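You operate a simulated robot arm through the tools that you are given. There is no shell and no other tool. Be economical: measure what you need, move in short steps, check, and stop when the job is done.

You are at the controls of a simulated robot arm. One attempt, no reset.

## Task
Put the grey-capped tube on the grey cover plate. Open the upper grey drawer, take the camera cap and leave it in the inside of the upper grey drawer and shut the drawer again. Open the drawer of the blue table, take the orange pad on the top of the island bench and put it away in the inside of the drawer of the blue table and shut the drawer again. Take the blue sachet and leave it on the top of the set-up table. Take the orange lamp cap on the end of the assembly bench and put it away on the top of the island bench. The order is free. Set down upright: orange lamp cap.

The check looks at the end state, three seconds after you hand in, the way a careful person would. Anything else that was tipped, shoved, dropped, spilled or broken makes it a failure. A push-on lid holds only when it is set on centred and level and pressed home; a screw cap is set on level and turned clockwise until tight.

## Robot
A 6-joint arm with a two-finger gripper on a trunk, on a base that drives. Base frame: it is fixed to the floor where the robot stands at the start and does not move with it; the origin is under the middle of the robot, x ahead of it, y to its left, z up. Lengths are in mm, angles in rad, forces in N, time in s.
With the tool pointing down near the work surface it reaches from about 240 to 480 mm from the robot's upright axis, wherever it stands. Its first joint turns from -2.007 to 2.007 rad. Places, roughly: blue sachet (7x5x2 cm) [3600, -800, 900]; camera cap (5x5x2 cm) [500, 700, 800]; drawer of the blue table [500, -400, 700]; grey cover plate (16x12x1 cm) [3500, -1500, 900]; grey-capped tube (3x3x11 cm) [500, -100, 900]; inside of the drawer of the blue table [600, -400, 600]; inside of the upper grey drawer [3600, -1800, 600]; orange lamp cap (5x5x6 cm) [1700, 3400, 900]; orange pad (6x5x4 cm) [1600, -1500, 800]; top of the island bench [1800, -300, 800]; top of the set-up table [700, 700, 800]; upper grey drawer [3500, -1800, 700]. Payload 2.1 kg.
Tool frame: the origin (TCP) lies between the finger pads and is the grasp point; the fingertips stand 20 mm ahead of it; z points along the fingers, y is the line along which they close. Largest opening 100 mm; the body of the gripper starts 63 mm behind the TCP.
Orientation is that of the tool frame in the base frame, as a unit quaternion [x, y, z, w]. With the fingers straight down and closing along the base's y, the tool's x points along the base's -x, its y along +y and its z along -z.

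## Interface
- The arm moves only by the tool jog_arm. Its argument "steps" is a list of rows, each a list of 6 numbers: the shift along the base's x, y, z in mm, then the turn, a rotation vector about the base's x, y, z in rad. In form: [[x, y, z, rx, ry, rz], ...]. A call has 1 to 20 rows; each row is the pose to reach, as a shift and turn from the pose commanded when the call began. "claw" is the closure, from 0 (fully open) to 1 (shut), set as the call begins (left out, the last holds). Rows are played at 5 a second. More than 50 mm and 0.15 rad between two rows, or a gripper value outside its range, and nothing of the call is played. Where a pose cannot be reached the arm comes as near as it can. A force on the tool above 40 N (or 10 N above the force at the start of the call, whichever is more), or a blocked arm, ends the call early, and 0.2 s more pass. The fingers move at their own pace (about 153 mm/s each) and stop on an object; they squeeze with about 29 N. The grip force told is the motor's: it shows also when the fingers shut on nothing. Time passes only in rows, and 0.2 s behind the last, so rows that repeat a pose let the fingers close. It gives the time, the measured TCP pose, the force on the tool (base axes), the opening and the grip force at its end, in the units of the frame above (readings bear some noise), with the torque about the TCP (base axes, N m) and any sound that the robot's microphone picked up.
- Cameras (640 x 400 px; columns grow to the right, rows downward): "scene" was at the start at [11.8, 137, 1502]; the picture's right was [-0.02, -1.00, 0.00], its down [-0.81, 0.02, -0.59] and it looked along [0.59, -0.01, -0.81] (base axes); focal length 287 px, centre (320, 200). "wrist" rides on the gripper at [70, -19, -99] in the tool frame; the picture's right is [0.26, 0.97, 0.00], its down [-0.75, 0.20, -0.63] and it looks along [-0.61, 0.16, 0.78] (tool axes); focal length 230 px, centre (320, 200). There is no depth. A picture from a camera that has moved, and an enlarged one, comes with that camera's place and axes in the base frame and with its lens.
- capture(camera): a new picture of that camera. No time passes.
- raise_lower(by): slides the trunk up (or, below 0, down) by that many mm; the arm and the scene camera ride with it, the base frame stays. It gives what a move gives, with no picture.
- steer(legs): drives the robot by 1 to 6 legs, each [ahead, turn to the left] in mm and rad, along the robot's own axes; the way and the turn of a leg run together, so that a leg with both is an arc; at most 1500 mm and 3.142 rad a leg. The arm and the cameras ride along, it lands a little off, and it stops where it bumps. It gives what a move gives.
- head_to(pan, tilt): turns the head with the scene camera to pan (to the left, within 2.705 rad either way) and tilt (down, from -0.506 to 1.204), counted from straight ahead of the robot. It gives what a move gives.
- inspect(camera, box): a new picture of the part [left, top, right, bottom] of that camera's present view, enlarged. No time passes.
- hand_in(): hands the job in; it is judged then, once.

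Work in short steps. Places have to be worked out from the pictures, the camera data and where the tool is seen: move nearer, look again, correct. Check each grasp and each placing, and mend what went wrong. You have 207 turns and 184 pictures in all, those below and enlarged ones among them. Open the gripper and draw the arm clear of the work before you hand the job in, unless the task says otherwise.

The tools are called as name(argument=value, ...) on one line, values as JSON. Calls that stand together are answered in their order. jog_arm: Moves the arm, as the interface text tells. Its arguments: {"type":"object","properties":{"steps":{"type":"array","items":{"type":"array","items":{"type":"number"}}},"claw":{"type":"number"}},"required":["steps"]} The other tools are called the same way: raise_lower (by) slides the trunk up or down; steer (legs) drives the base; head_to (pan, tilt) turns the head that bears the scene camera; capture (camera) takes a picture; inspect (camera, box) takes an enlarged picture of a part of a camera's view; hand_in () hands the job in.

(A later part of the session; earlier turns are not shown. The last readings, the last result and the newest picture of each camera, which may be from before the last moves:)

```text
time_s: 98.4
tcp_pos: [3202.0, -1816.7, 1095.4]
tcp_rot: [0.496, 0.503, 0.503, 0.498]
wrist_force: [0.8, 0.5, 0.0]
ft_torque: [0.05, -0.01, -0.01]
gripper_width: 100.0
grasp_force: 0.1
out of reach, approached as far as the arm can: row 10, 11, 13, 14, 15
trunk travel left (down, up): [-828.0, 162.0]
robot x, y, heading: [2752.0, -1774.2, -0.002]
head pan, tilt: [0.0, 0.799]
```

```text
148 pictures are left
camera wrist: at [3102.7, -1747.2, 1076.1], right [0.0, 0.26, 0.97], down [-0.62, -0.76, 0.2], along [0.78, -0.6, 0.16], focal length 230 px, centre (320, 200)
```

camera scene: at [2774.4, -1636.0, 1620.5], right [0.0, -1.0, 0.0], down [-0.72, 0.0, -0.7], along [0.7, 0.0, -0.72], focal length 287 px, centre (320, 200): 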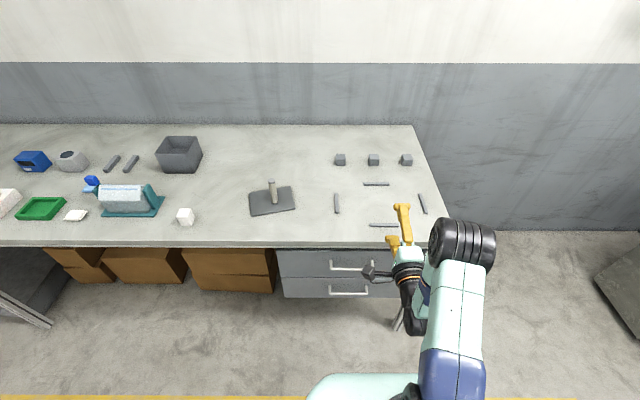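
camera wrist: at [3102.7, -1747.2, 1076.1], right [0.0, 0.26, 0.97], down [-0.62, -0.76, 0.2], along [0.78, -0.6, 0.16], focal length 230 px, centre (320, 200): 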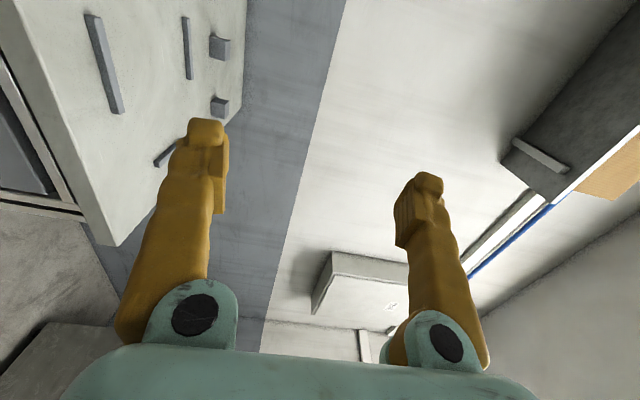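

Orientation reached. I lower the trunk to handle level and look from there.

raise_lower(by=-330)

jog_arm(steps=[[-10, 30, 0, 0, 0, 0], [-20, 65, 0, 0, 0, 0]])

capture(camera="scene")

capture(camera="wrist")

```text
time_s: 101.6
tcp_pos: [3202.7, -1816.5, 764.6]
tcp_rot: [0.497, 0.503, 0.503, 0.497]
wrist_force: [0.2, -0.2, 0.8]
ft_torque: [0.0, -0.01, 0.0]
gripper_width: 99.9
grasp_force: 0.1
trunk travel left (down, up): [-498.0, 492.0]
robot x, y, heading: [2756.9, -1775.9, -0.001]
head pan, tilt: [0.0, 0.799]
```

```text
time_s: 102.2
tcp_pos: [3176.5, -1804.7, 759.8]
tcp_rot: [0.494, 0.505, 0.506, 0.494]
wrist_force: [0.7, -0.4, -1.3]
ft_torque: [-0.03, 0.0, -0.01]
gripper_width: 100.1
grasp_force: 0.0
out of reach, approached as far as the arm can: row 1, 2
trunk travel left (down, up): [-498.0, 492.0]
robot x, y, heading: [2759.0, -1775.2, -0.004]
head pan, tilt: [0.0, 0.799]
```

```text
147 pictures are left
camera scene: at [2774.8, -1637.0, 1290.6], right [0.0, -1.0, 0.0], down [-0.72, 0.0, -0.7], along [0.7, 0.0, -0.72], focal length 287 px, centre (320, 200)
```

scene: 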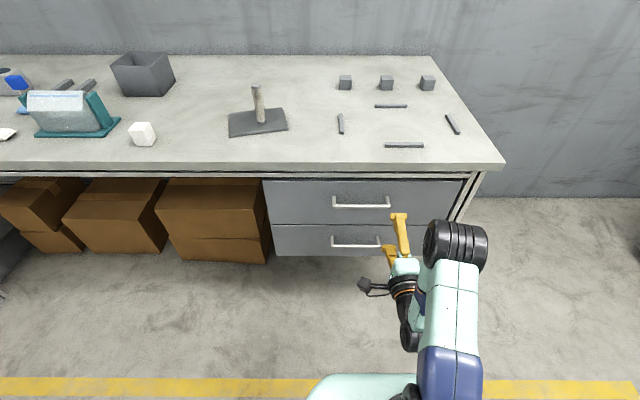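

```text
146 pictures are left
camera wrist: at [3077.6, -1737.0, 740.3], right [-0.01, 0.26, 0.97], down [-0.61, -0.76, 0.2], along [0.79, -0.59, 0.16], focal length 230 px, centre (320, 200)
```

wrist: 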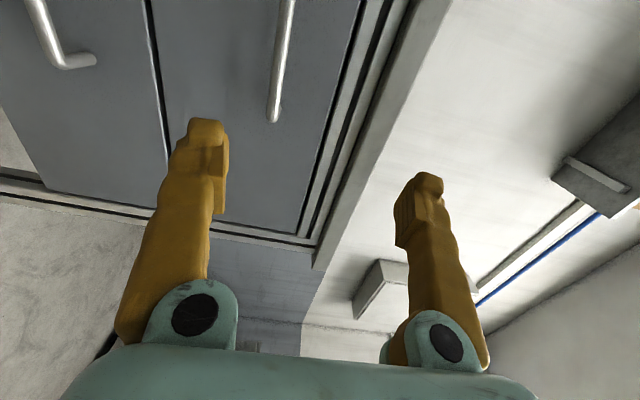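

Handle bar is around (3308, y -1672…-1824, z≈717). The arm prefers y≈-30 off the robot axis, so I shift the robot 45 mm left via a back-and-forth move and lower the trunk.

steer(legs=[[-130, 0], [0, 0.333], [138, 0], [0, -0.333]])

raise_lower(by=-42)

capture(camera="wrist")

capture(camera="scene")

```text
time_s: 106.5
tcp_pos: [3176.4, -1765.0, 759.3]
tcp_rot: [0.497, 0.502, 0.503, 0.498]
wrist_force: [0.0, -0.1, -0.3]
ft_torque: [0.01, -0.01, -0.04]
gripper_width: 99.9
grasp_force: 0.0
trunk travel left (down, up): [-498.0, 492.0]
robot x, y, heading: [2756.4, -1728.9, -0.011]
head pan, tilt: [0.0, 0.799]
```

```text
time_s: 107.4
tcp_pos: [3177.0, -1766.2, 718.3]
tcp_rot: [0.497, 0.502, 0.502, 0.498]
wrist_force: [0.3, 0.2, 0.8]
ft_torque: [-0.01, 0.0, 0.0]
gripper_width: 99.9
grasp_force: 0.0
trunk travel left (down, up): [-456.0, 534.0]
robot x, y, heading: [2752.7, -1730.0, -0.013]
head pan, tilt: [0.0, 0.799]
```

```text
145 pictures are left
camera wrist: at [3078.8, -1696.4, 698.3], right [0.0, 0.26, 0.97], down [-0.62, -0.76, 0.2], along [0.78, -0.6, 0.16], focal length 230 px, centre (320, 200)
```

wrist: 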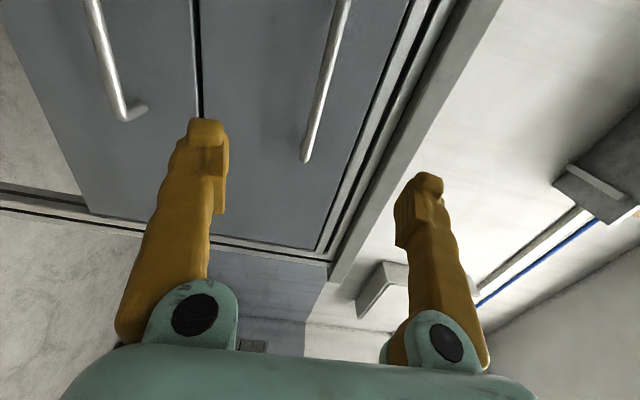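

```text
144 pictures are left
camera scene: at [2776.9, -1592.7, 1248.6], right [-0.01, -1.0, 0.0], down [-0.72, 0.01, -0.7], along [0.7, -0.01, -0.72], focal length 287 px, centre (320, 200)
```

scene: 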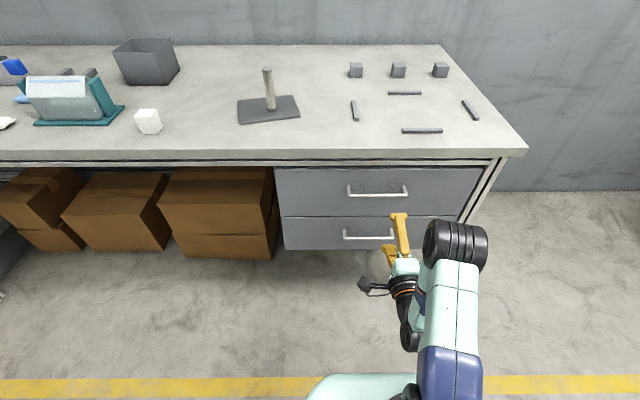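

The bar end triangulates to (3303,-1817,716); gripper at z 718 straddles it. Drive forward 118 mm and look.

steer(legs=[[0, 0.012], [116, 0]])

capture(camera="wrist")

```text
time_s: 108.9
tcp_pos: [3293.5, -1759.8, 717.3]
tcp_rot: [0.494, 0.505, 0.506, 0.494]
wrist_force: [-0.7, -0.4, 0.7]
ft_torque: [0.01, 0.01, -0.01]
gripper_width: 99.9
grasp_force: 0.0
trunk travel left (down, up): [-456.0, 534.0]
robot x, y, heading: [2872.7, -1731.8, 0.003]
head pan, tilt: [0.0, 0.799]
```

```text
143 pictures are left
camera wrist: at [3194.0, -1691.3, 698.1], right [-0.01, 0.26, 0.97], down [-0.61, -0.77, 0.2], along [0.79, -0.59, 0.16], focal length 230 px, centre (320, 200)
```

wrist: 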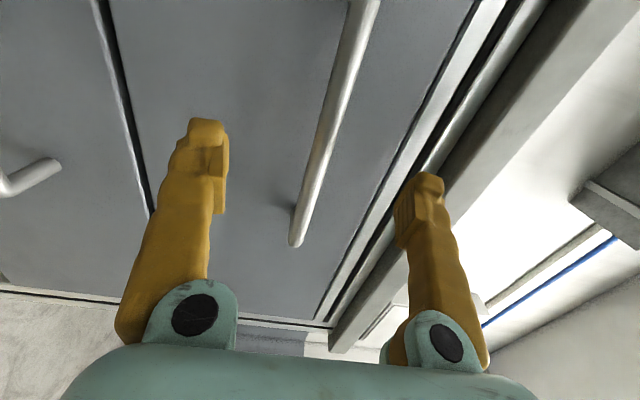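

The bar passes between the fingers. Close on it.

jog_arm(steps=[[0, 0, 0, 0, 0, 0], [0, 0, 0, 0, 0, 0], [0, 0, 0, 0, 0, 0], [0, 0, 0, 0, 0, 0]], claw=1)

capture(camera="wrist")

```text
time_s: 109.9
tcp_pos: [3292.4, -1760.5, 716.5]
tcp_rot: [0.496, 0.506, 0.505, 0.493]
wrist_force: [-15.1, 0.4, -16.7]
ft_torque: [0.12, 0.31, -0.09]
gripper_width: 0.3
grasp_force: 29.1
trunk travel left (down, up): [-456.0, 534.0]
robot x, y, heading: [2868.4, -1731.8, 0.006]
head pan, tilt: [0.0, 0.799]
```

```text
142 pictures are left
camera wrist: at [3192.6, -1691.2, 697.9], right [0.0, 0.26, 0.97], down [-0.61, -0.77, 0.2], along [0.79, -0.59, 0.16], focal length 230 px, centre (320, 200)
```

wrist: 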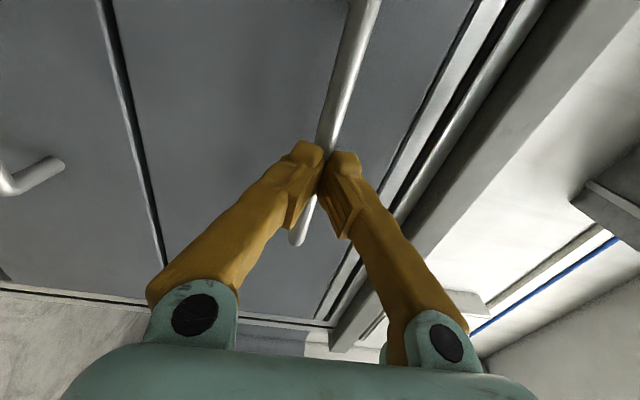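

The fingertips slipped off the front of the bar; it's ~20 mm deeper. Open, advance 18 mm, close again.

jog_arm(steps=[[0, 0, 0, 0, 0, 0], [0, 0, 0, 0, 0, 0], [0, 0, 0, 0, 0, 0]], claw=0)

steer(legs=[[20, 0]])

capture(camera="wrist")

jog_arm(steps=[[0, 0, 0, 0, 0, 0], [0, 0, 0, 0, 0, 0], [0, 0, 0, 0, 0, 0], [0, 0, 0, 0, 0, 0]], claw=1)

capture(camera="wrist")

```text
time_s: 110.7
tcp_pos: [3293.1, -1758.4, 717.8]
tcp_rot: [0.494, 0.505, 0.507, 0.495]
wrist_force: [0.5, 0.8, -0.5]
ft_torque: [-0.03, 0.04, 0.01]
gripper_width: 99.7
grasp_force: 0.1
trunk travel left (down, up): [-456.0, 534.0]
robot x, y, heading: [2875.3, -1731.2, 0.007]
head pan, tilt: [0.0, 0.799]
```

```text
time_s: 111.5
tcp_pos: [3312.9, -1758.5, 717.0]
tcp_rot: [0.494, 0.506, 0.507, 0.493]
wrist_force: [1.1, 0.4, 0.4]
ft_torque: [0.0, -0.02, -0.01]
gripper_width: 100.2
grasp_force: 0.0
trunk travel left (down, up): [-456.0, 534.0]
robot x, y, heading: [2893.8, -1729.3, 0.0]
head pan, tilt: [0.0, 0.799]
```

```text
141 pictures are left
camera wrist: at [3213.8, -1691.1, 698.1], right [-0.01, 0.26, 0.97], down [-0.61, -0.77, 0.2], along [0.79, -0.59, 0.16], focal length 230 px, centre (320, 200)
```

wrist: 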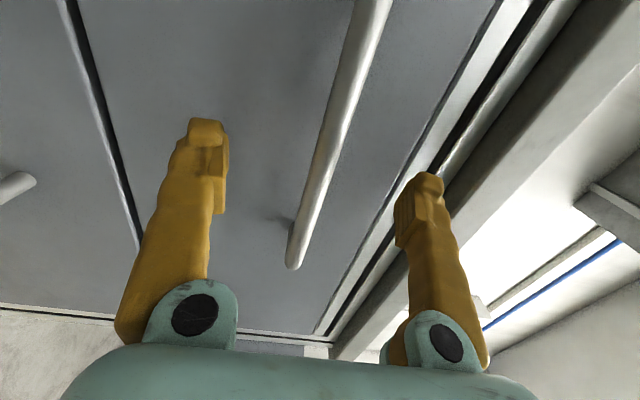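

```text
time_s: 112.5
tcp_pos: [3313.3, -1758.9, 715.2]
tcp_rot: [0.495, 0.508, 0.505, 0.492]
wrist_force: [-4.7, 0.8, -23.4]
ft_torque: [-0.08, 0.04, 0.01]
gripper_width: 6.1
grasp_force: 32.4
trunk travel left (down, up): [-456.0, 534.0]
robot x, y, heading: [2892.9, -1727.4, 0.002]
head pan, tilt: [0.0, 0.799]
```

```text
140 pictures are left
camera wrist: at [3214.2, -1691.0, 696.5], right [0.0, 0.26, 0.97], down [-0.61, -0.77, 0.2], along [0.79, -0.59, 0.16], focal length 230 px, centre (320, 200)
```

wrist: 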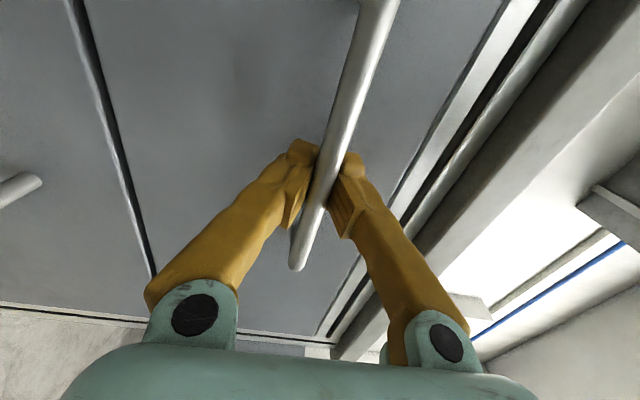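

Grip is near the tips and slightly high. I reopen, advance 12 mm, lower 4 mm and regrip.

jog_arm(steps=[[0, 0, 0, 0, 0, 0], [0, 0, 0, 0, 0, 0], [0, 0, 0, 0, 0, 0]], claw=0)

raise_lower(by=-4)

steer(legs=[[12, 0]])

jog_arm(steps=[[0, 0, 0, 0, 0, 0], [0, 0, 0, 0, 0, 0], [0, 0, 0, 0, 0, 0], [0, 0, 0, 0, 0, 0]], claw=1)

capture(camera="wrist")

```text
time_s: 113.3
tcp_pos: [3312.0, -1758.5, 717.7]
tcp_rot: [0.494, 0.505, 0.506, 0.494]
wrist_force: [-0.2, 0.6, 0.4]
ft_torque: [0.0, 0.03, 0.0]
gripper_width: 99.9
grasp_force: 0.0
trunk travel left (down, up): [-456.0, 534.0]
robot x, y, heading: [2886.1, -1732.1, 0.004]
head pan, tilt: [0.0, 0.799]
```

```text
time_s: 113.8
tcp_pos: [3312.8, -1759.1, 713.2]
tcp_rot: [0.493, 0.506, 0.506, 0.495]
wrist_force: [0.5, -0.2, 0.3]
ft_torque: [0.01, 0.03, 0.01]
gripper_width: 99.9
grasp_force: 0.0
trunk travel left (down, up): [-452.0, 538.0]
robot x, y, heading: [2893.0, -1729.1, 0.006]
head pan, tilt: [0.0, 0.799]
```

```text
time_s: 114.6
tcp_pos: [3326.0, -1758.5, 713.9]
tcp_rot: [0.493, 0.507, 0.506, 0.494]
wrist_force: [0.5, 0.4, -0.1]
ft_torque: [-0.05, 0.02, -0.01]
gripper_width: 99.9
grasp_force: 0.0
trunk travel left (down, up): [-452.0, 538.0]
robot x, y, heading: [2899.4, -1730.2, 0.005]
head pan, tilt: [0.0, 0.799]
```

```text
time_s: 115.6
tcp_pos: [3325.4, -1759.0, 714.0]
tcp_rot: [0.493, 0.506, 0.506, 0.495]
wrist_force: [0.8, 0.6, 3.5]
ft_torque: [0.03, 0.08, -0.03]
gripper_width: 0.0
grasp_force: 29.1
trunk travel left (down, up): [-452.0, 538.0]
robot x, y, heading: [2903.6, -1728.7, 0.003]
head pan, tilt: [0.0, 0.799]
```

```text
139 pictures are left
camera wrist: at [3224.9, -1690.8, 694.5], right [-0.01, 0.26, 0.97], down [-0.61, -0.77, 0.2], along [0.79, -0.59, 0.16], focal length 230 px, centre (320, 200)
```

wrist: 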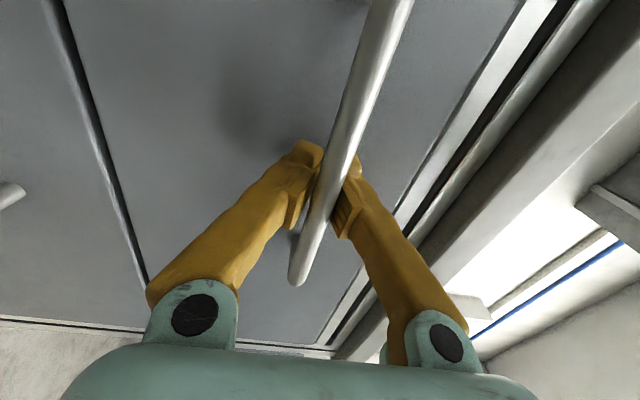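

The bar appears captured in the hollow behind the closed pads – a good hook. I pull by driving back 60 mm and check.

steer(legs=[[-60, 0]])

capture(camera="wrist")

capture(camera="scene")

```text
time_s: 116.5
tcp_pos: [3265.5, -1759.3, 714.4]
tcp_rot: [0.493, 0.506, 0.506, 0.494]
wrist_force: [0.6, -0.1, 0.8]
ft_torque: [0.03, -0.02, -0.01]
gripper_width: 0.2
grasp_force: 29.5
trunk travel left (down, up): [-452.0, 538.0]
robot x, y, heading: [2841.9, -1733.9, 0.006]
head pan, tilt: [0.0, 0.799]
```

```text
138 pictures are left
camera wrist: at [3166.5, -1691.0, 694.3], right [-0.01, 0.26, 0.97], down [-0.61, -0.77, 0.2], along [0.79, -0.59, 0.16], focal length 230 px, centre (320, 200)
```

wrist: 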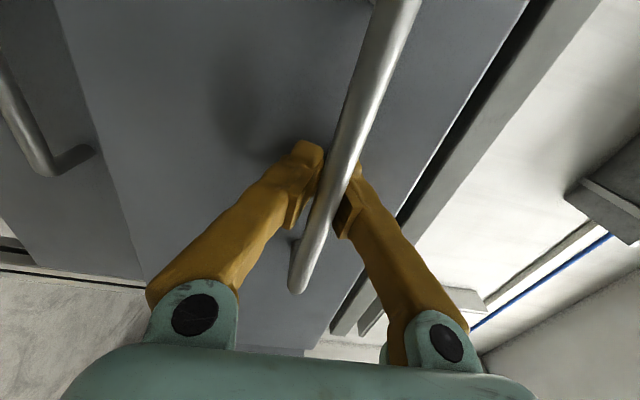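

```text
137 pictures are left
camera scene: at [2862.7, -1592.2, 1244.6], right [0.0, -1.0, 0.0], down [-0.72, 0.0, -0.7], along [0.7, 0.0, -0.72], focal length 287 px, centre (320, 200)
```

scene: 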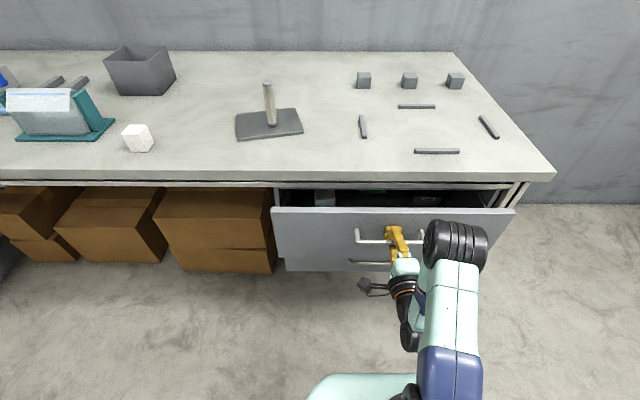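

The drawer is sliding open. Pull another 130 mm.

steer(legs=[[-130, 0]])

capture(camera="scene")

```text
time_s: 117.8
tcp_pos: [3141.4, -1760.6, 714.3]
tcp_rot: [0.494, 0.505, 0.506, 0.495]
wrist_force: [0.0, 0.1, 0.0]
ft_torque: [-0.03, 0.0, 0.02]
gripper_width: 0.0
grasp_force: 29.3
trunk travel left (down, up): [-452.0, 538.0]
robot x, y, heading: [2720.3, -1729.5, -0.0]
head pan, tilt: [0.0, 0.799]
```

```text
136 pictures are left
camera scene: at [2738.0, -1592.6, 1244.6], right [0.0, -1.0, 0.0], down [-0.72, 0.0, -0.7], along [0.7, 0.0, -0.72], focal length 287 px, centre (320, 200)
```

scene: 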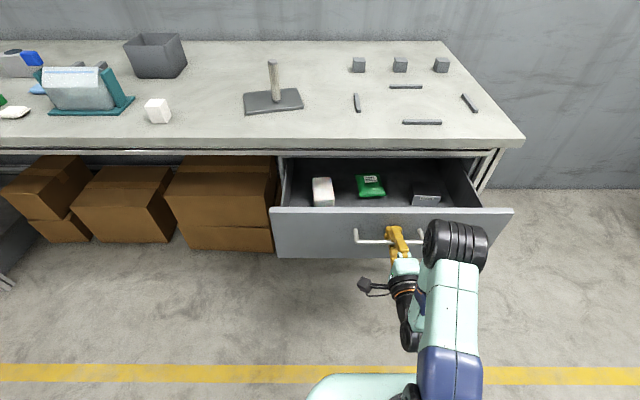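

Drawer open ~185 mm with free floor visible. Release, back out, and raise the trunk.

jog_arm(steps=[[0, 0, 0, 0, 0, 0], [0, 0, 0, 0, 0, 0], [0, 0, 0, 0, 0, 0]], claw=0)

steer(legs=[[-90, 0]])

raise_lower(by=390)

jog_arm(steps=[[-5, 0, 0, -0.086, 0.086, 0.086], [-10, 0, 0, -0.172, 0.172, 0.172], [-15, 0, 0, -0.258, 0.258, 0.258], [-20, 0, 0, -0.344, 0.344, 0.344], [-25, 0, 0, -0.43, 0.43, 0.43], [-30, 0, 0, -0.516, 0.516, 0.516], [-40, 0, 0, -0.602, 0.602, 0.602], [-50, 0, 0, -0.688, 0.688, 0.688], [-60, 5, 0, -0.774, 0.774, 0.774], [-70, 10, 0, -0.86, 0.86, 0.86], [-80, 15, 0, -0.946, 0.946, 0.946], [-90, 20, 0, -1.032, 1.032, 1.032], [-100, 25, 0, -1.118, 1.118, 1.118], [-110, 30, 0, -1.204, 1.204, 1.204], [-110, 30, 0, -1.209, 1.209, 1.209]])

capture(camera="scene")

```text
time_s: 118.6
tcp_pos: [3141.3, -1760.4, 713.4]
tcp_rot: [0.495, 0.505, 0.505, 0.494]
wrist_force: [-0.8, 0.4, -0.1]
ft_torque: [-0.04, -0.02, 0.03]
gripper_width: 100.3
grasp_force: 0.1
trunk travel left (down, up): [-452.0, 538.0]
robot x, y, heading: [2719.6, -1732.8, 0.003]
head pan, tilt: [0.0, 0.799]
```

```text
time_s: 119.7
tcp_pos: [3051.6, -1761.3, 713.1]
tcp_rot: [0.496, 0.505, 0.505, 0.495]
wrist_force: [0.7, 0.0, 0.4]
ft_torque: [0.0, 0.02, 0.01]
gripper_width: 99.9
grasp_force: 0.1
trunk travel left (down, up): [-452.0, 538.0]
robot x, y, heading: [2631.3, -1733.5, -0.003]
head pan, tilt: [0.0, 0.799]
```

```text
time_s: 123.5
tcp_pos: [3052.3, -1762.2, 1103.3]
tcp_rot: [0.494, 0.505, 0.505, 0.496]
wrist_force: [-0.2, 0.0, 1.2]
ft_torque: [-0.04, -0.01, -0.02]
gripper_width: 100.1
grasp_force: 0.0
trunk travel left (down, up): [-842.0, 148.0]
robot x, y, heading: [2632.5, -1725.8, -0.004]
head pan, tilt: [0.0, 0.799]
```

```text
time_s: 126.7
tcp_pos: [2941.7, -1732.2, 1104.3]
tcp_rot: [0.0, 1.0, -0.001, -0.01]
wrist_force: [0.7, 0.3, 0.2]
ft_torque: [-0.02, 0.0, 0.0]
gripper_width: 100.3
grasp_force: 0.0
out of reach, approached as far as the arm can: row 1, 2, 3, 4
trunk travel left (down, up): [-842.0, 148.0]
robot x, y, heading: [2634.4, -1730.2, 0.002]
head pan, tilt: [0.0, 0.799]
```

```text
135 pictures are left
camera scene: at [2649.8, -1592.8, 1634.6], right [0.0, -1.0, 0.0], down [-0.72, 0.0, -0.7], along [0.7, 0.0, -0.72], focal length 287 px, centre (320, 200)
```

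scene: 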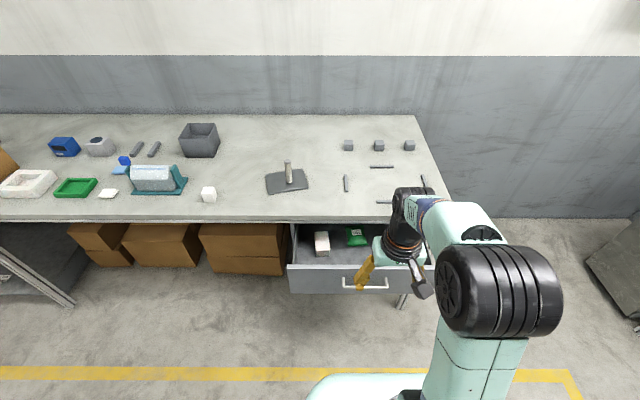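

Next the blue sachet around (3590,-740). I drive along the aisle to y≈-760 and face the bench.

steer(legs=[[0, 1.571], [980, 0], [0, -1.571]])

head_to(pan=0, tilt=0.6)

capture(camera="scene")

```text
time_s: 139.4
tcp_pos: [2956.7, -745.8, 1103.1]
tcp_rot: [0.002, 1.0, 0.0, -0.01]
wrist_force: [0.1, -0.3, 0.0]
ft_torque: [-0.03, -0.02, 0.01]
gripper_width: 100.0
grasp_force: 0.0
trunk travel left (down, up): [-842.0, 148.0]
robot x, y, heading: [2645.6, -744.1, -0.004]
head pan, tilt: [0.0, 0.799]
```

```text
time_s: 140.1
tcp_pos: [2959.1, -744.1, 1104.0]
tcp_rot: [0.002, 1.0, 0.001, -0.01]
wrist_force: [0.6, -1.2, 0.0]
ft_torque: [0.0, 0.02, 0.01]
gripper_width: 100.0
grasp_force: 0.1
trunk travel left (down, up): [-842.0, 148.0]
robot x, y, heading: [2646.1, -742.5, -0.002]
head pan, tilt: [0.0, 0.6]
```

```text
134 pictures are left
camera scene: at [2674.5, -604.5, 1651.4], right [0.0, -1.0, 0.0], down [-0.57, 0.0, -0.82], along [0.82, 0.0, -0.57], focal length 287 px, centre (320, 200)
```

scene: 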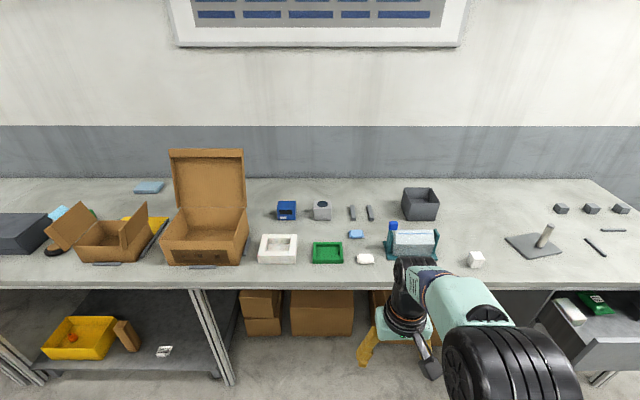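

Sachet at about (3583,-755), free around. Drive forward 430 mm.

steer(legs=[[300, 0], [140, 0]])

capture(camera="scene")

capture(camera="wrist")

```text
time_s: 143.1
tcp_pos: [3382.5, -744.8, 1108.1]
tcp_rot: [0.0, 1.0, 0.0, -0.003]
wrist_force: [0.8, 0.0, 0.5]
ft_torque: [0.04, -0.01, -0.02]
gripper_width: 99.9
grasp_force: 0.0
trunk travel left (down, up): [-842.0, 148.0]
robot x, y, heading: [3083.5, -742.3, -0.005]
head pan, tilt: [0.0, 0.6]
```

```text
133 pictures are left
camera scene: at [3093.6, -605.2, 1652.3], right [0.0, -1.0, 0.0], down [-0.55, 0.0, -0.83], along [0.83, 0.0, -0.55], focal length 287 px, centre (320, 200)
```

scene: 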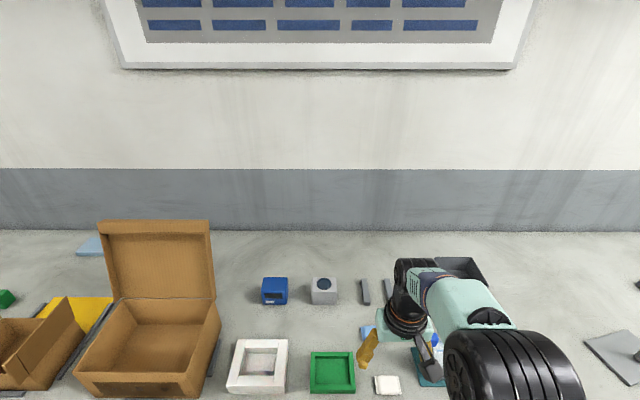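

```text
132 pictures are left
camera wrist: at [3313.9, -762.2, 1207.4], right [-0.26, 0.97, 0.0], down [0.75, 0.2, 0.62], along [0.6, 0.16, -0.78], focal length 230 px, centre (320, 200)
```

wrist: 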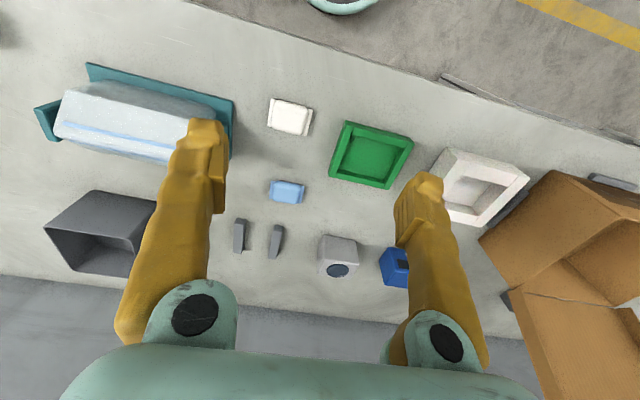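

Sachet at about (3587,-754). The camera axes show a slight tilt, as if the base touches something, so I back off 15 mm and re-check.

steer(legs=[[-15, 0]])

head_to(pan=0, tilt=1.15)

capture(camera="scene")

```text
time_s: 143.8
tcp_pos: [3381.7, -743.9, 1102.6]
tcp_rot: [0.0, 1.0, 0.0, -0.009]
wrist_force: [1.2, 0.7, 0.1]
ft_torque: [-0.01, 0.06, -0.03]
gripper_width: 100.1
grasp_force: 0.1
trunk travel left (down, up): [-842.0, 148.0]
robot x, y, heading: [3073.7, -747.5, -0.002]
head pan, tilt: [0.0, 0.6]
```

```text
time_s: 144.8
tcp_pos: [3379.3, -744.9, 1105.7]
tcp_rot: [0.0, 1.0, 0.0, -0.009]
wrist_force: [0.0, 0.6, -0.7]
ft_torque: [0.0, 0.01, 0.02]
gripper_width: 99.9
grasp_force: 0.2
trunk travel left (down, up): [-842.0, 148.0]
robot x, y, heading: [3073.8, -745.7, 0.0]
head pan, tilt: [0.0, 1.15]
```

```text
131 pictures are left
camera scene: at [3068.1, -605.4, 1609.8], right [0.0, -1.0, 0.0], down [-0.91, 0.0, -0.41], along [0.41, 0.0, -0.91], focal length 287 px, centre (320, 200)
```

scene: 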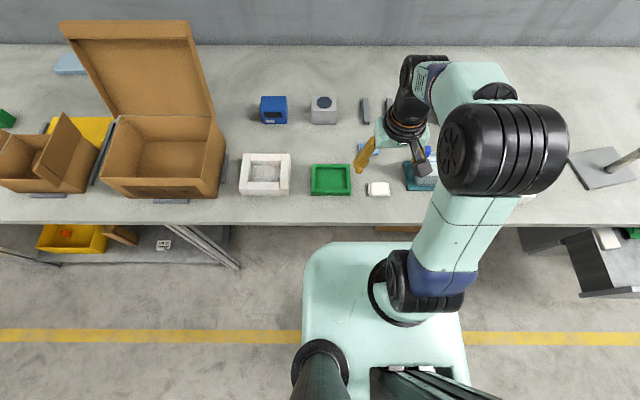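

The base front touches the bench, so I reach the sachet with the tool pitched forward 0.5 rad. Move to a pre-grasp viewpoint.

jog_arm(steps=[[25, -1, -20, 0, -0.08, 0], [50, -2, -40, 0, -0.16, 0], [75, -3, -60, 0, -0.24, 0], [100, -4, -80, 0, -0.32, 0], [125, -5, -95, 0, -0.4, 0], [150, -7, -110, 0, -0.48, 0], [165, -8, -130, 0, -0.5, 0]])

capture(camera="wrist")

```text
time_s: 146.4
tcp_pos: [3547.0, -751.6, 975.9]
tcp_rot: [0.0, 0.971, 0.0, 0.239]
wrist_force: [0.6, 0.0, 0.2]
ft_torque: [-0.01, 0.02, 0.0]
gripper_width: 100.1
grasp_force: 0.1
trunk travel left (down, up): [-842.0, 148.0]
robot x, y, heading: [3070.7, -742.2, -0.003]
head pan, tilt: [0.0, 1.15]
```

```text
130 pictures are left
camera wrist: at [3439.9, -769.9, 1030.9], right [-0.23, 0.97, -0.12], down [0.37, 0.2, 0.91], along [0.9, 0.16, -0.41], focal length 230 px, centre (320, 200)
```

wrist: 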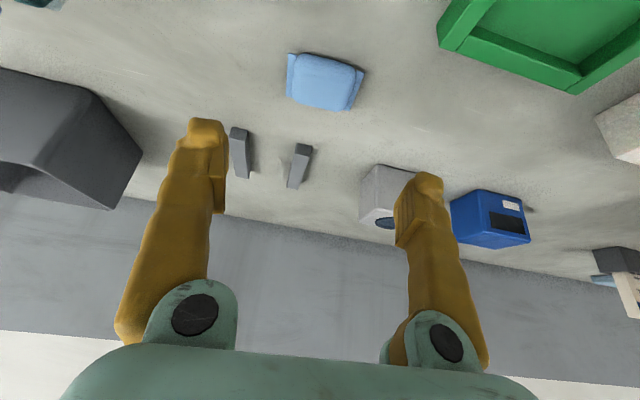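

Sachet centre (3584,-755), edges nearly along y. Descend to z≈866 with slight yaw.

jog_arm(steps=[[20, -2, -35, 0, 0, 0.04], [38, -3, -60, 0, 0, 0.09], [39, -3, -85, 0, 0, 0.09]])

capture(camera="wrist")

```text
time_s: 147.2
tcp_pos: [3581.8, -753.2, 889.2]
tcp_rot: [-0.044, 0.97, 0.011, 0.238]
wrist_force: [-0.7, 0.3, 0.3]
ft_torque: [-0.01, 0.02, -0.01]
gripper_width: 100.1
grasp_force: 0.0
trunk travel left (down, up): [-842.0, 148.0]
robot x, y, heading: [3070.2, -748.4, -0.007]
head pan, tilt: [0.0, 1.15]
```

```text
129 pictures are left
camera wrist: at [3477.6, -781.3, 943.8], right [-0.32, 0.94, -0.12], down [0.35, 0.23, 0.91], along [0.88, 0.24, -0.41], focal length 230 px, centre (320, 200)
```

wrist: 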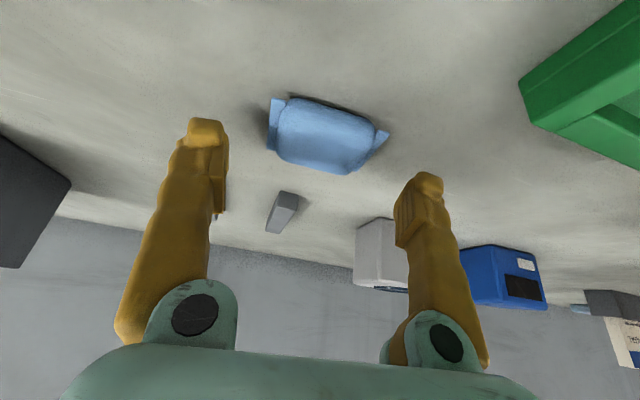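

Aligned. Descend the last 23 mm and close.

jog_arm(steps=[[1, 0, -12, 0, 0, 0], [2, 0, -24, 0, 0, 0]])

jog_arm(steps=[[0, 0, 0, 0, 0, 0], [0, 0, 0, 0, 0, 0], [0, 0, 0, 0, 0, 0]], claw=1)

capture(camera="wrist")

```text
time_s: 147.8
tcp_pos: [3582.4, -754.6, 869.6]
tcp_rot: [-0.043, 0.969, 0.01, 0.243]
wrist_force: [-0.6, 2.3, 18.9]
ft_torque: [0.28, 0.07, -0.61]
gripper_width: 100.0
grasp_force: 0.1
trunk travel left (down, up): [-842.0, 148.0]
robot x, y, heading: [3070.8, -744.3, 0.001]
head pan, tilt: [0.0, 1.15]
```

```text
time_s: 148.2
tcp_pos: [3583.5, -748.2, 872.0]
tcp_rot: [-0.047, 0.968, 0.012, 0.246]
wrist_force: [-11.9, 8.1, 30.3]
ft_torque: [-0.71, -0.01, -0.32]
gripper_width: 60.2
grasp_force: 44.6
trunk travel left (down, up): [-842.0, 148.0]
robot x, y, heading: [3068.0, -744.5, 0.008]
head pan, tilt: [0.0, 1.15]
stopped in row 2: the force on the tool passed its limit at 86 N (the readings are from after the stop); the commanded pose is now the measured one
```

```text
128 pictures are left
camera wrist: at [3477.8, -777.1, 925.2], right [-0.32, 0.94, -0.12], down [0.34, 0.23, 0.91], along [0.88, 0.25, -0.39], focal length 230 px, centre (320, 200)
```

wrist: 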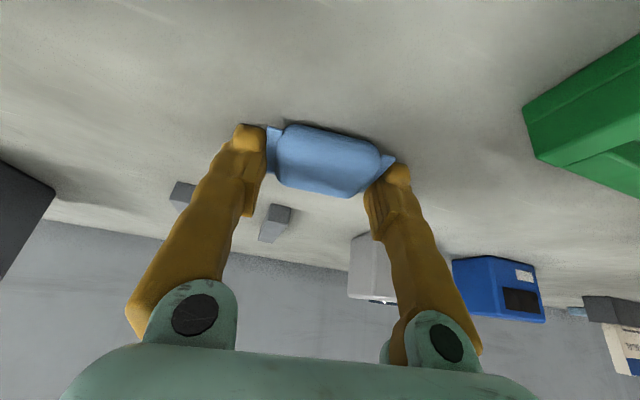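

Gripped at 60 mm while pressing the bench; lift gently a few mm to unload, then up.

jog_arm(steps=[[0, 0, 5, 0, 0, 0], [0, 0, 10, 0, 0, 0], [0, 0, 10, 0, 0, 0], [-5, 0, 40, 0, 0, 0], [-10, 0, 80, 0, 0, 0]])

capture(camera="wrist")

```text
time_s: 149.4
tcp_pos: [3575.9, -753.9, 947.8]
tcp_rot: [-0.046, 0.969, 0.013, 0.242]
wrist_force: [-0.4, 0.1, -1.4]
ft_torque: [0.0, -0.01, -0.02]
gripper_width: 60.4
grasp_force: 29.1
trunk travel left (down, up): [-842.0, 148.0]
robot x, y, heading: [3072.2, -746.9, 0.003]
head pan, tilt: [0.0, 1.15]
```

```text
127 pictures are left
camera wrist: at [3471.6, -781.8, 1001.5], right [-0.32, 0.94, -0.12], down [0.35, 0.23, 0.91], along [0.88, 0.25, -0.4], focal length 230 px, centre (320, 200)
```

wrist: 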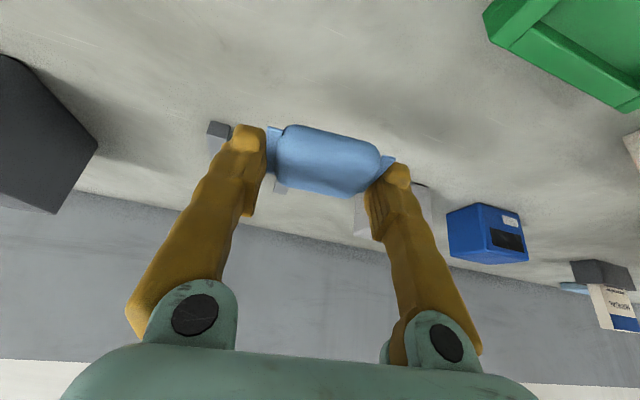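

Held firmly. Retract the arm to carrying pose, and look left along the aisle for a shorter path.

jog_arm(steps=[[-25, 0, 25, 0, 0.08, -0.02], [-50, 0, 50, 0, 0.16, -0.04], [-75, 0, 75, 0, 0.24, -0.06], [-100, 0, 100, 0, 0.32, -0.08], [-130, 5, 120, 0, 0.4, -0.09], [-160, 8, 140, 0, 0.48, -0.09], [-190, 9, 155, 0, 0.5, -0.09]])

steer(legs=[[-320, 0]])

head_to(pan=1.7, tilt=0.3)

capture(camera="scene")

head_to(pan=2.6, tilt=0.5)

capture(camera="scene")

```text
time_s: 151.0
tcp_pos: [3384.9, -743.6, 1103.0]
tcp_rot: [0.001, 1.0, 0.013, -0.006]
wrist_force: [-0.5, -0.8, 0.2]
ft_torque: [-0.02, -0.02, -0.02]
gripper_width: 60.3
grasp_force: 28.9
trunk travel left (down, up): [-842.0, 148.0]
robot x, y, heading: [3070.5, -745.7, 0.005]
head pan, tilt: [0.0, 1.15]
```

```text
time_s: 153.2
tcp_pos: [3067.8, -744.5, 1104.2]
tcp_rot: [-0.001, 1.0, 0.013, -0.006]
wrist_force: [-0.4, -0.5, -0.7]
ft_torque: [-0.02, 0.01, 0.0]
gripper_width: 60.3
grasp_force: 29.0
trunk travel left (down, up): [-842.0, 148.0]
robot x, y, heading: [2748.5, -743.9, 0.006]
head pan, tilt: [0.0, 1.15]
```

```text
time_s: 154.9
tcp_pos: [3066.3, -745.0, 1104.8]
tcp_rot: [0.0, 1.0, 0.013, -0.006]
wrist_force: [-0.2, 0.1, -1.7]
ft_torque: [-0.02, 0.0, 0.01]
gripper_width: 60.5
grasp_force: 29.1
trunk travel left (down, up): [-842.0, 148.0]
robot x, y, heading: [2751.1, -747.5, 0.008]
head pan, tilt: [1.7, 0.3]
```

```text
126 pictures are left
camera scene: at [2675.0, -515.5, 1678.9], right [0.99, 0.14, 0.0], down [0.04, -0.29, -0.96], along [-0.13, 0.95, -0.3], focal length 287 px, centre (320, 200)
```

scene: 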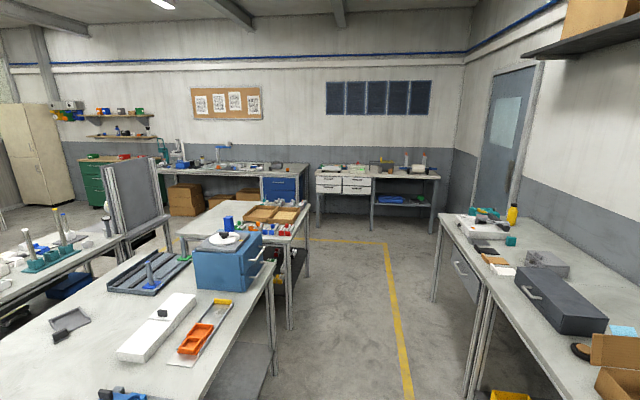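

```text
time_s: 156.1
tcp_pos: [3066.3, -744.2, 1104.2]
tcp_rot: [-0.001, 1.0, 0.013, -0.006]
wrist_force: [-0.5, -0.1, -0.8]
ft_torque: [-0.01, -0.03, -0.02]
gripper_width: 60.5
grasp_force: 28.9
trunk travel left (down, up): [-842.0, 148.0]
robot x, y, heading: [2750.4, -744.2, 0.002]
head pan, tilt: [2.601, 0.499]
```

```text
125 pictures are left
camera scene: at [2609.5, -561.8, 1660.6], right [0.51, 0.86, 0.0], down [0.41, -0.24, -0.88], along [-0.76, 0.45, -0.48], focal length 287 px, centre (320, 200)
```

scene: 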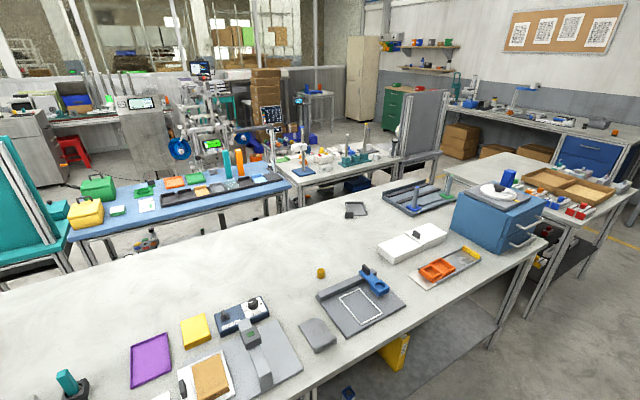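

There is a clear corridor on the left side too (past the tray table to the assembly bench). I drive it, to scout the lamp cap on the way.

steer(legs=[[0, 1.571], [1500, 0]])

head_to(pan=0.2, tilt=0.4)

capture(camera="scene")

```text
time_s: 167.5
tcp_pos: [2679.6, 1081.6, 1103.2]
tcp_rot: [0.718, -0.695, -0.004, 0.014]
wrist_force: [-0.4, 0.0, -1.2]
ft_torque: [0.02, 0.02, 0.01]
gripper_width: 60.4
grasp_force: 29.0
trunk travel left (down, up): [-842.0, 148.0]
robot x, y, heading: [2692.5, 762.2, 1.614]
head pan, tilt: [2.601, 0.499]
```

```text
time_s: 169.7
tcp_pos: [2679.8, 1081.8, 1103.5]
tcp_rot: [0.719, -0.695, -0.005, 0.014]
wrist_force: [-0.7, 0.9, 0.1]
ft_torque: [0.02, -0.03, 0.0]
gripper_width: 60.7
grasp_force: 29.3
trunk travel left (down, up): [-842.0, 148.0]
robot x, y, heading: [2691.1, 767.3, 1.611]
head pan, tilt: [0.201, 0.4]
```

```text
124 pictures are left
camera scene: at [2530.2, 788.3, 1669.7], right [0.97, 0.24, 0.0], down [0.09, -0.38, -0.92], along [-0.22, 0.89, -0.39], focal length 287 px, centre (320, 200)
```

scene: 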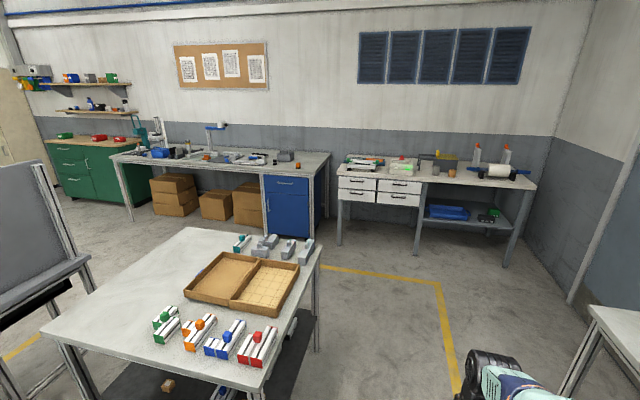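

Orange lamp cap seen at about (1661,3396). I continue to y≈2600 and turn toward -x.

steer(legs=[[0, -0.04], [1500, 0], [330, 0], [0, 1.571]])

head_to(pan=0, tilt=0.4)

capture(camera="scene")

```text
time_s: 183.0
tcp_pos: [2371.0, 2609.8, 1103.4]
tcp_rot: [1.0, -0.018, 0.005, 0.013]
wrist_force: [0.4, 0.3, -1.3]
ft_torque: [-0.01, 0.01, -0.02]
gripper_width: 60.2
grasp_force: 28.8
trunk travel left (down, up): [-842.0, 148.0]
robot x, y, heading: [2683.8, 2600.4, 3.113]
head pan, tilt: [0.201, 0.4]
```

```text
time_s: 183.8
tcp_pos: [2370.7, 2610.2, 1104.7]
tcp_rot: [1.0, -0.018, 0.006, 0.012]
wrist_force: [0.3, 0.3, -0.4]
ft_torque: [0.03, 0.02, -0.01]
gripper_width: 60.6
grasp_force: 29.0
trunk travel left (down, up): [-842.0, 148.0]
robot x, y, heading: [2685.7, 2598.0, 3.115]
head pan, tilt: [0.0, 0.4]
```

```text
123 pictures are left
camera scene: at [2648.9, 2459.3, 1669.7], right [0.03, 1.0, 0.0], down [0.39, -0.01, -0.92], along [-0.92, 0.03, -0.39], focal length 287 px, centre (320, 200)
```

scene: 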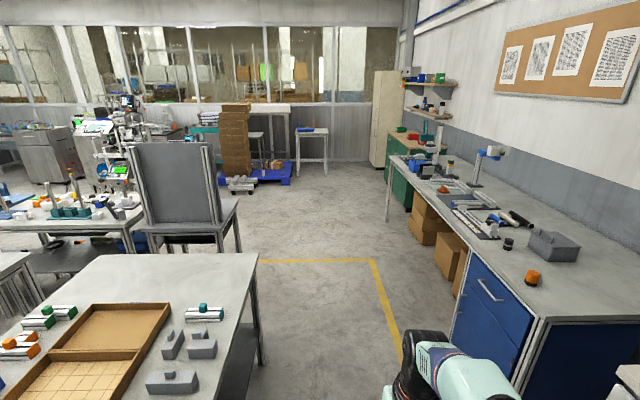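

Corridor along y≈2600 is clear. Drive 3100 mm in -x.

steer(legs=[[0, 0.03], [1500, 0], [1500, 0], [100, 0], [0, 1.571]])

capture(camera="scene")

```text
time_s: 203.2
tcp_pos: [-450.8, 2332.9, 1102.9]
tcp_rot: [0.726, 0.688, 0.013, 0.005]
wrist_force: [0.6, -0.4, 0.0]
ft_torque: [0.02, 0.01, 0.02]
gripper_width: 60.4
grasp_force: 29.5
trunk travel left (down, up): [-842.0, 148.0]
robot x, y, heading: [-437.1, 2649.0, -1.621]
head pan, tilt: [0.0, 0.4]
```

```text
122 pictures are left
camera scene: at [-297.0, 2607.3, 1669.7], right [-1.0, 0.05, 0.0], down [0.02, 0.39, -0.92], along [-0.04, -0.92, -0.39], focal length 287 px, centre (320, 200)
```

scene: 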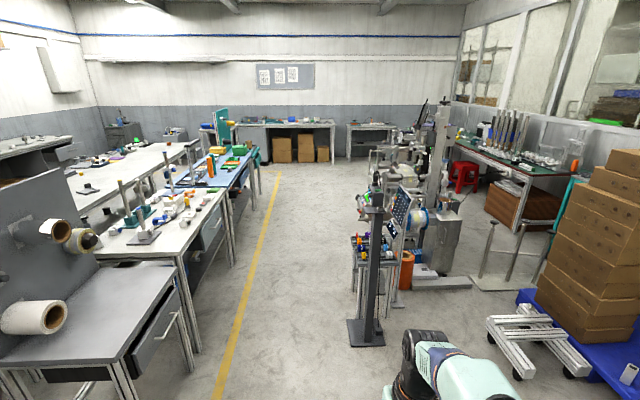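

A post stands at (-680,1110). I aim diagonally to (-80,700), which clears it and the tables, then face +x.

steer(legs=[[0, 0.231], [1000, 0], [970, 0], [0, 1.39]])

head_to(pan=0, tilt=0.9)

capture(camera="scene")

```text
time_s: 217.0
tcp_pos: [262.8, 723.7, 1104.2]
tcp_rot: [0.02, 1.0, 0.013, -0.006]
wrist_force: [0.5, -0.1, 0.2]
ft_torque: [0.02, -0.03, -0.02]
gripper_width: 60.4
grasp_force: 29.1
trunk travel left (down, up): [-842.0, 148.0]
robot x, y, heading: [-54.6, 734.3, -0.032]
head pan, tilt: [0.0, 0.4]
```

```text
time_s: 218.0
tcp_pos: [261.4, 722.5, 1103.2]
tcp_rot: [0.02, 1.0, 0.014, -0.006]
wrist_force: [-0.3, -0.2, 0.2]
ft_torque: [0.01, -0.02, -0.01]
gripper_width: 60.5
grasp_force: 28.6
trunk travel left (down, up): [-842.0, 148.0]
robot x, y, heading: [-56.7, 738.5, -0.038]
head pan, tilt: [0.0, 0.901]
```

```text
121 pictures are left
camera scene: at [-35.9, 873.1, 1626.8], right [-0.03, -1.0, 0.0], down [-0.78, 0.03, -0.62], along [0.62, -0.02, -0.78], focal length 287 px, centre (320, 200)
```

scene: 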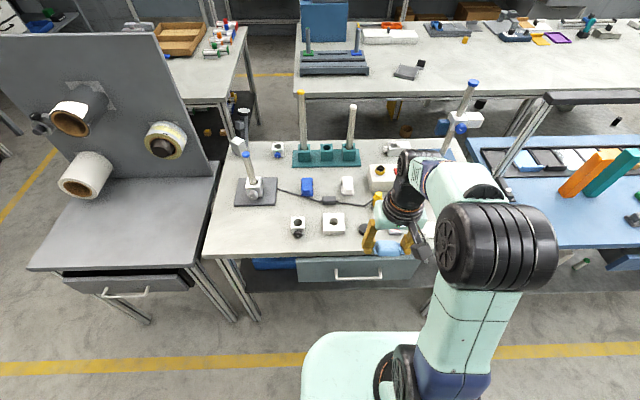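

I'll place the sachet on the free front-left part of the set-up table around (490,1045). Shift robot to about (85,850).

steer(legs=[[-146, 0], [0, 0.69], [180, 0], [0, -0.655], [140, 0]])

capture(camera="scene")

capture(camera="wrist")

```text
time_s: 225.0
tcp_pos: [396.7, 850.0, 1104.7]
tcp_rot: [0.004, 1.0, 0.013, -0.005]
wrist_force: [0.2, -0.6, 0.0]
ft_torque: [-0.04, -0.05, 0.04]
gripper_width: 60.5
grasp_force: 29.2
trunk travel left (down, up): [-842.0, 148.0]
robot x, y, heading: [82.5, 851.6, -0.004]
head pan, tilt: [0.0, 0.901]
```

```text
120 pictures are left
camera scene: at [94.2, 989.9, 1626.8], right [0.0, -1.0, 0.0], down [-0.78, 0.0, -0.62], along [0.62, 0.0, -0.78], focal length 287 px, centre (320, 200)
```

scene: 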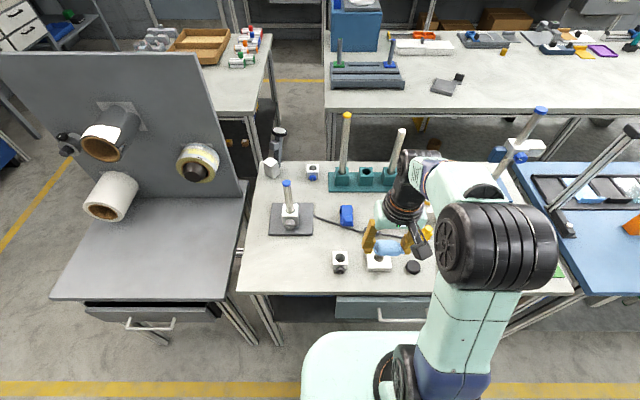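

```text
119 pictures are left
camera wrist: at [329.3, 829.5, 1202.9], right [-0.25, 0.97, 0.03], down [0.76, 0.18, 0.63], along [0.6, 0.18, -0.78], focal length 230 px, centre (320, 200)
```

wrist: 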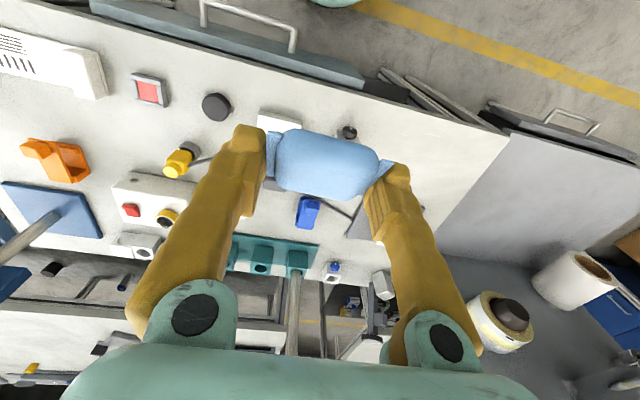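

Target spot (485,1050) is free. Move there pitching the tool -0.5 rad again so the sachet is level, then descend part-way and look.

jog_arm(steps=[[15, 40, -10, 0, -0.1, 0], [30, 80, -20, 0, -0.2, 0], [45, 120, -30, 0, -0.3, 0], [60, 160, -40, 0, -0.4, 0], [80, 195, -50, 0, -0.5, 0], [88, 200, -90, 0, -0.5, 0], [88, 200, -135, 0, -0.5, 0], [88, 200, -180, 0, -0.5, 0], [88, 200, -215, 0, -0.5, 0]])

capture(camera="wrist")

capture(camera="scene")

```text
time_s: 227.0
tcp_pos: [489.2, 1051.1, 890.4]
tcp_rot: [0.0, 0.971, 0.014, 0.24]
wrist_force: [-0.4, 0.7, -1.1]
ft_torque: [0.02, -0.01, -0.01]
gripper_width: 60.4
grasp_force: 28.7
trunk travel left (down, up): [-842.0, 148.0]
robot x, y, heading: [83.0, 851.1, -0.002]
head pan, tilt: [0.0, 0.901]
```

```text
118 pictures are left
camera wrist: at [382.5, 1030.7, 942.9], right [-0.23, 0.97, -0.09], down [0.37, 0.18, 0.91], along [0.9, 0.18, -0.4], focal length 230 px, centre (320, 200)
```

wrist: 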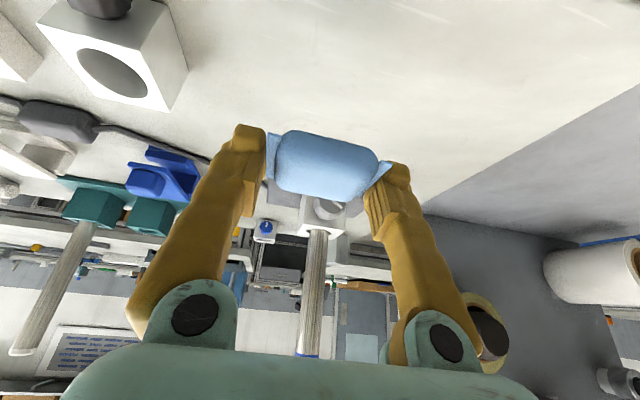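

```text
117 pictures are left
camera scene: at [97.5, 990.4, 1626.7], right [0.0, -1.0, 0.0], down [-0.78, 0.0, -0.62], along [0.62, 0.0, -0.78], focal length 287 px, centre (320, 200)
```

scene: 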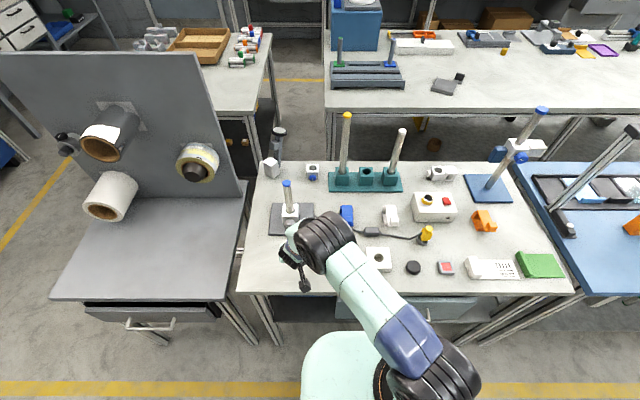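

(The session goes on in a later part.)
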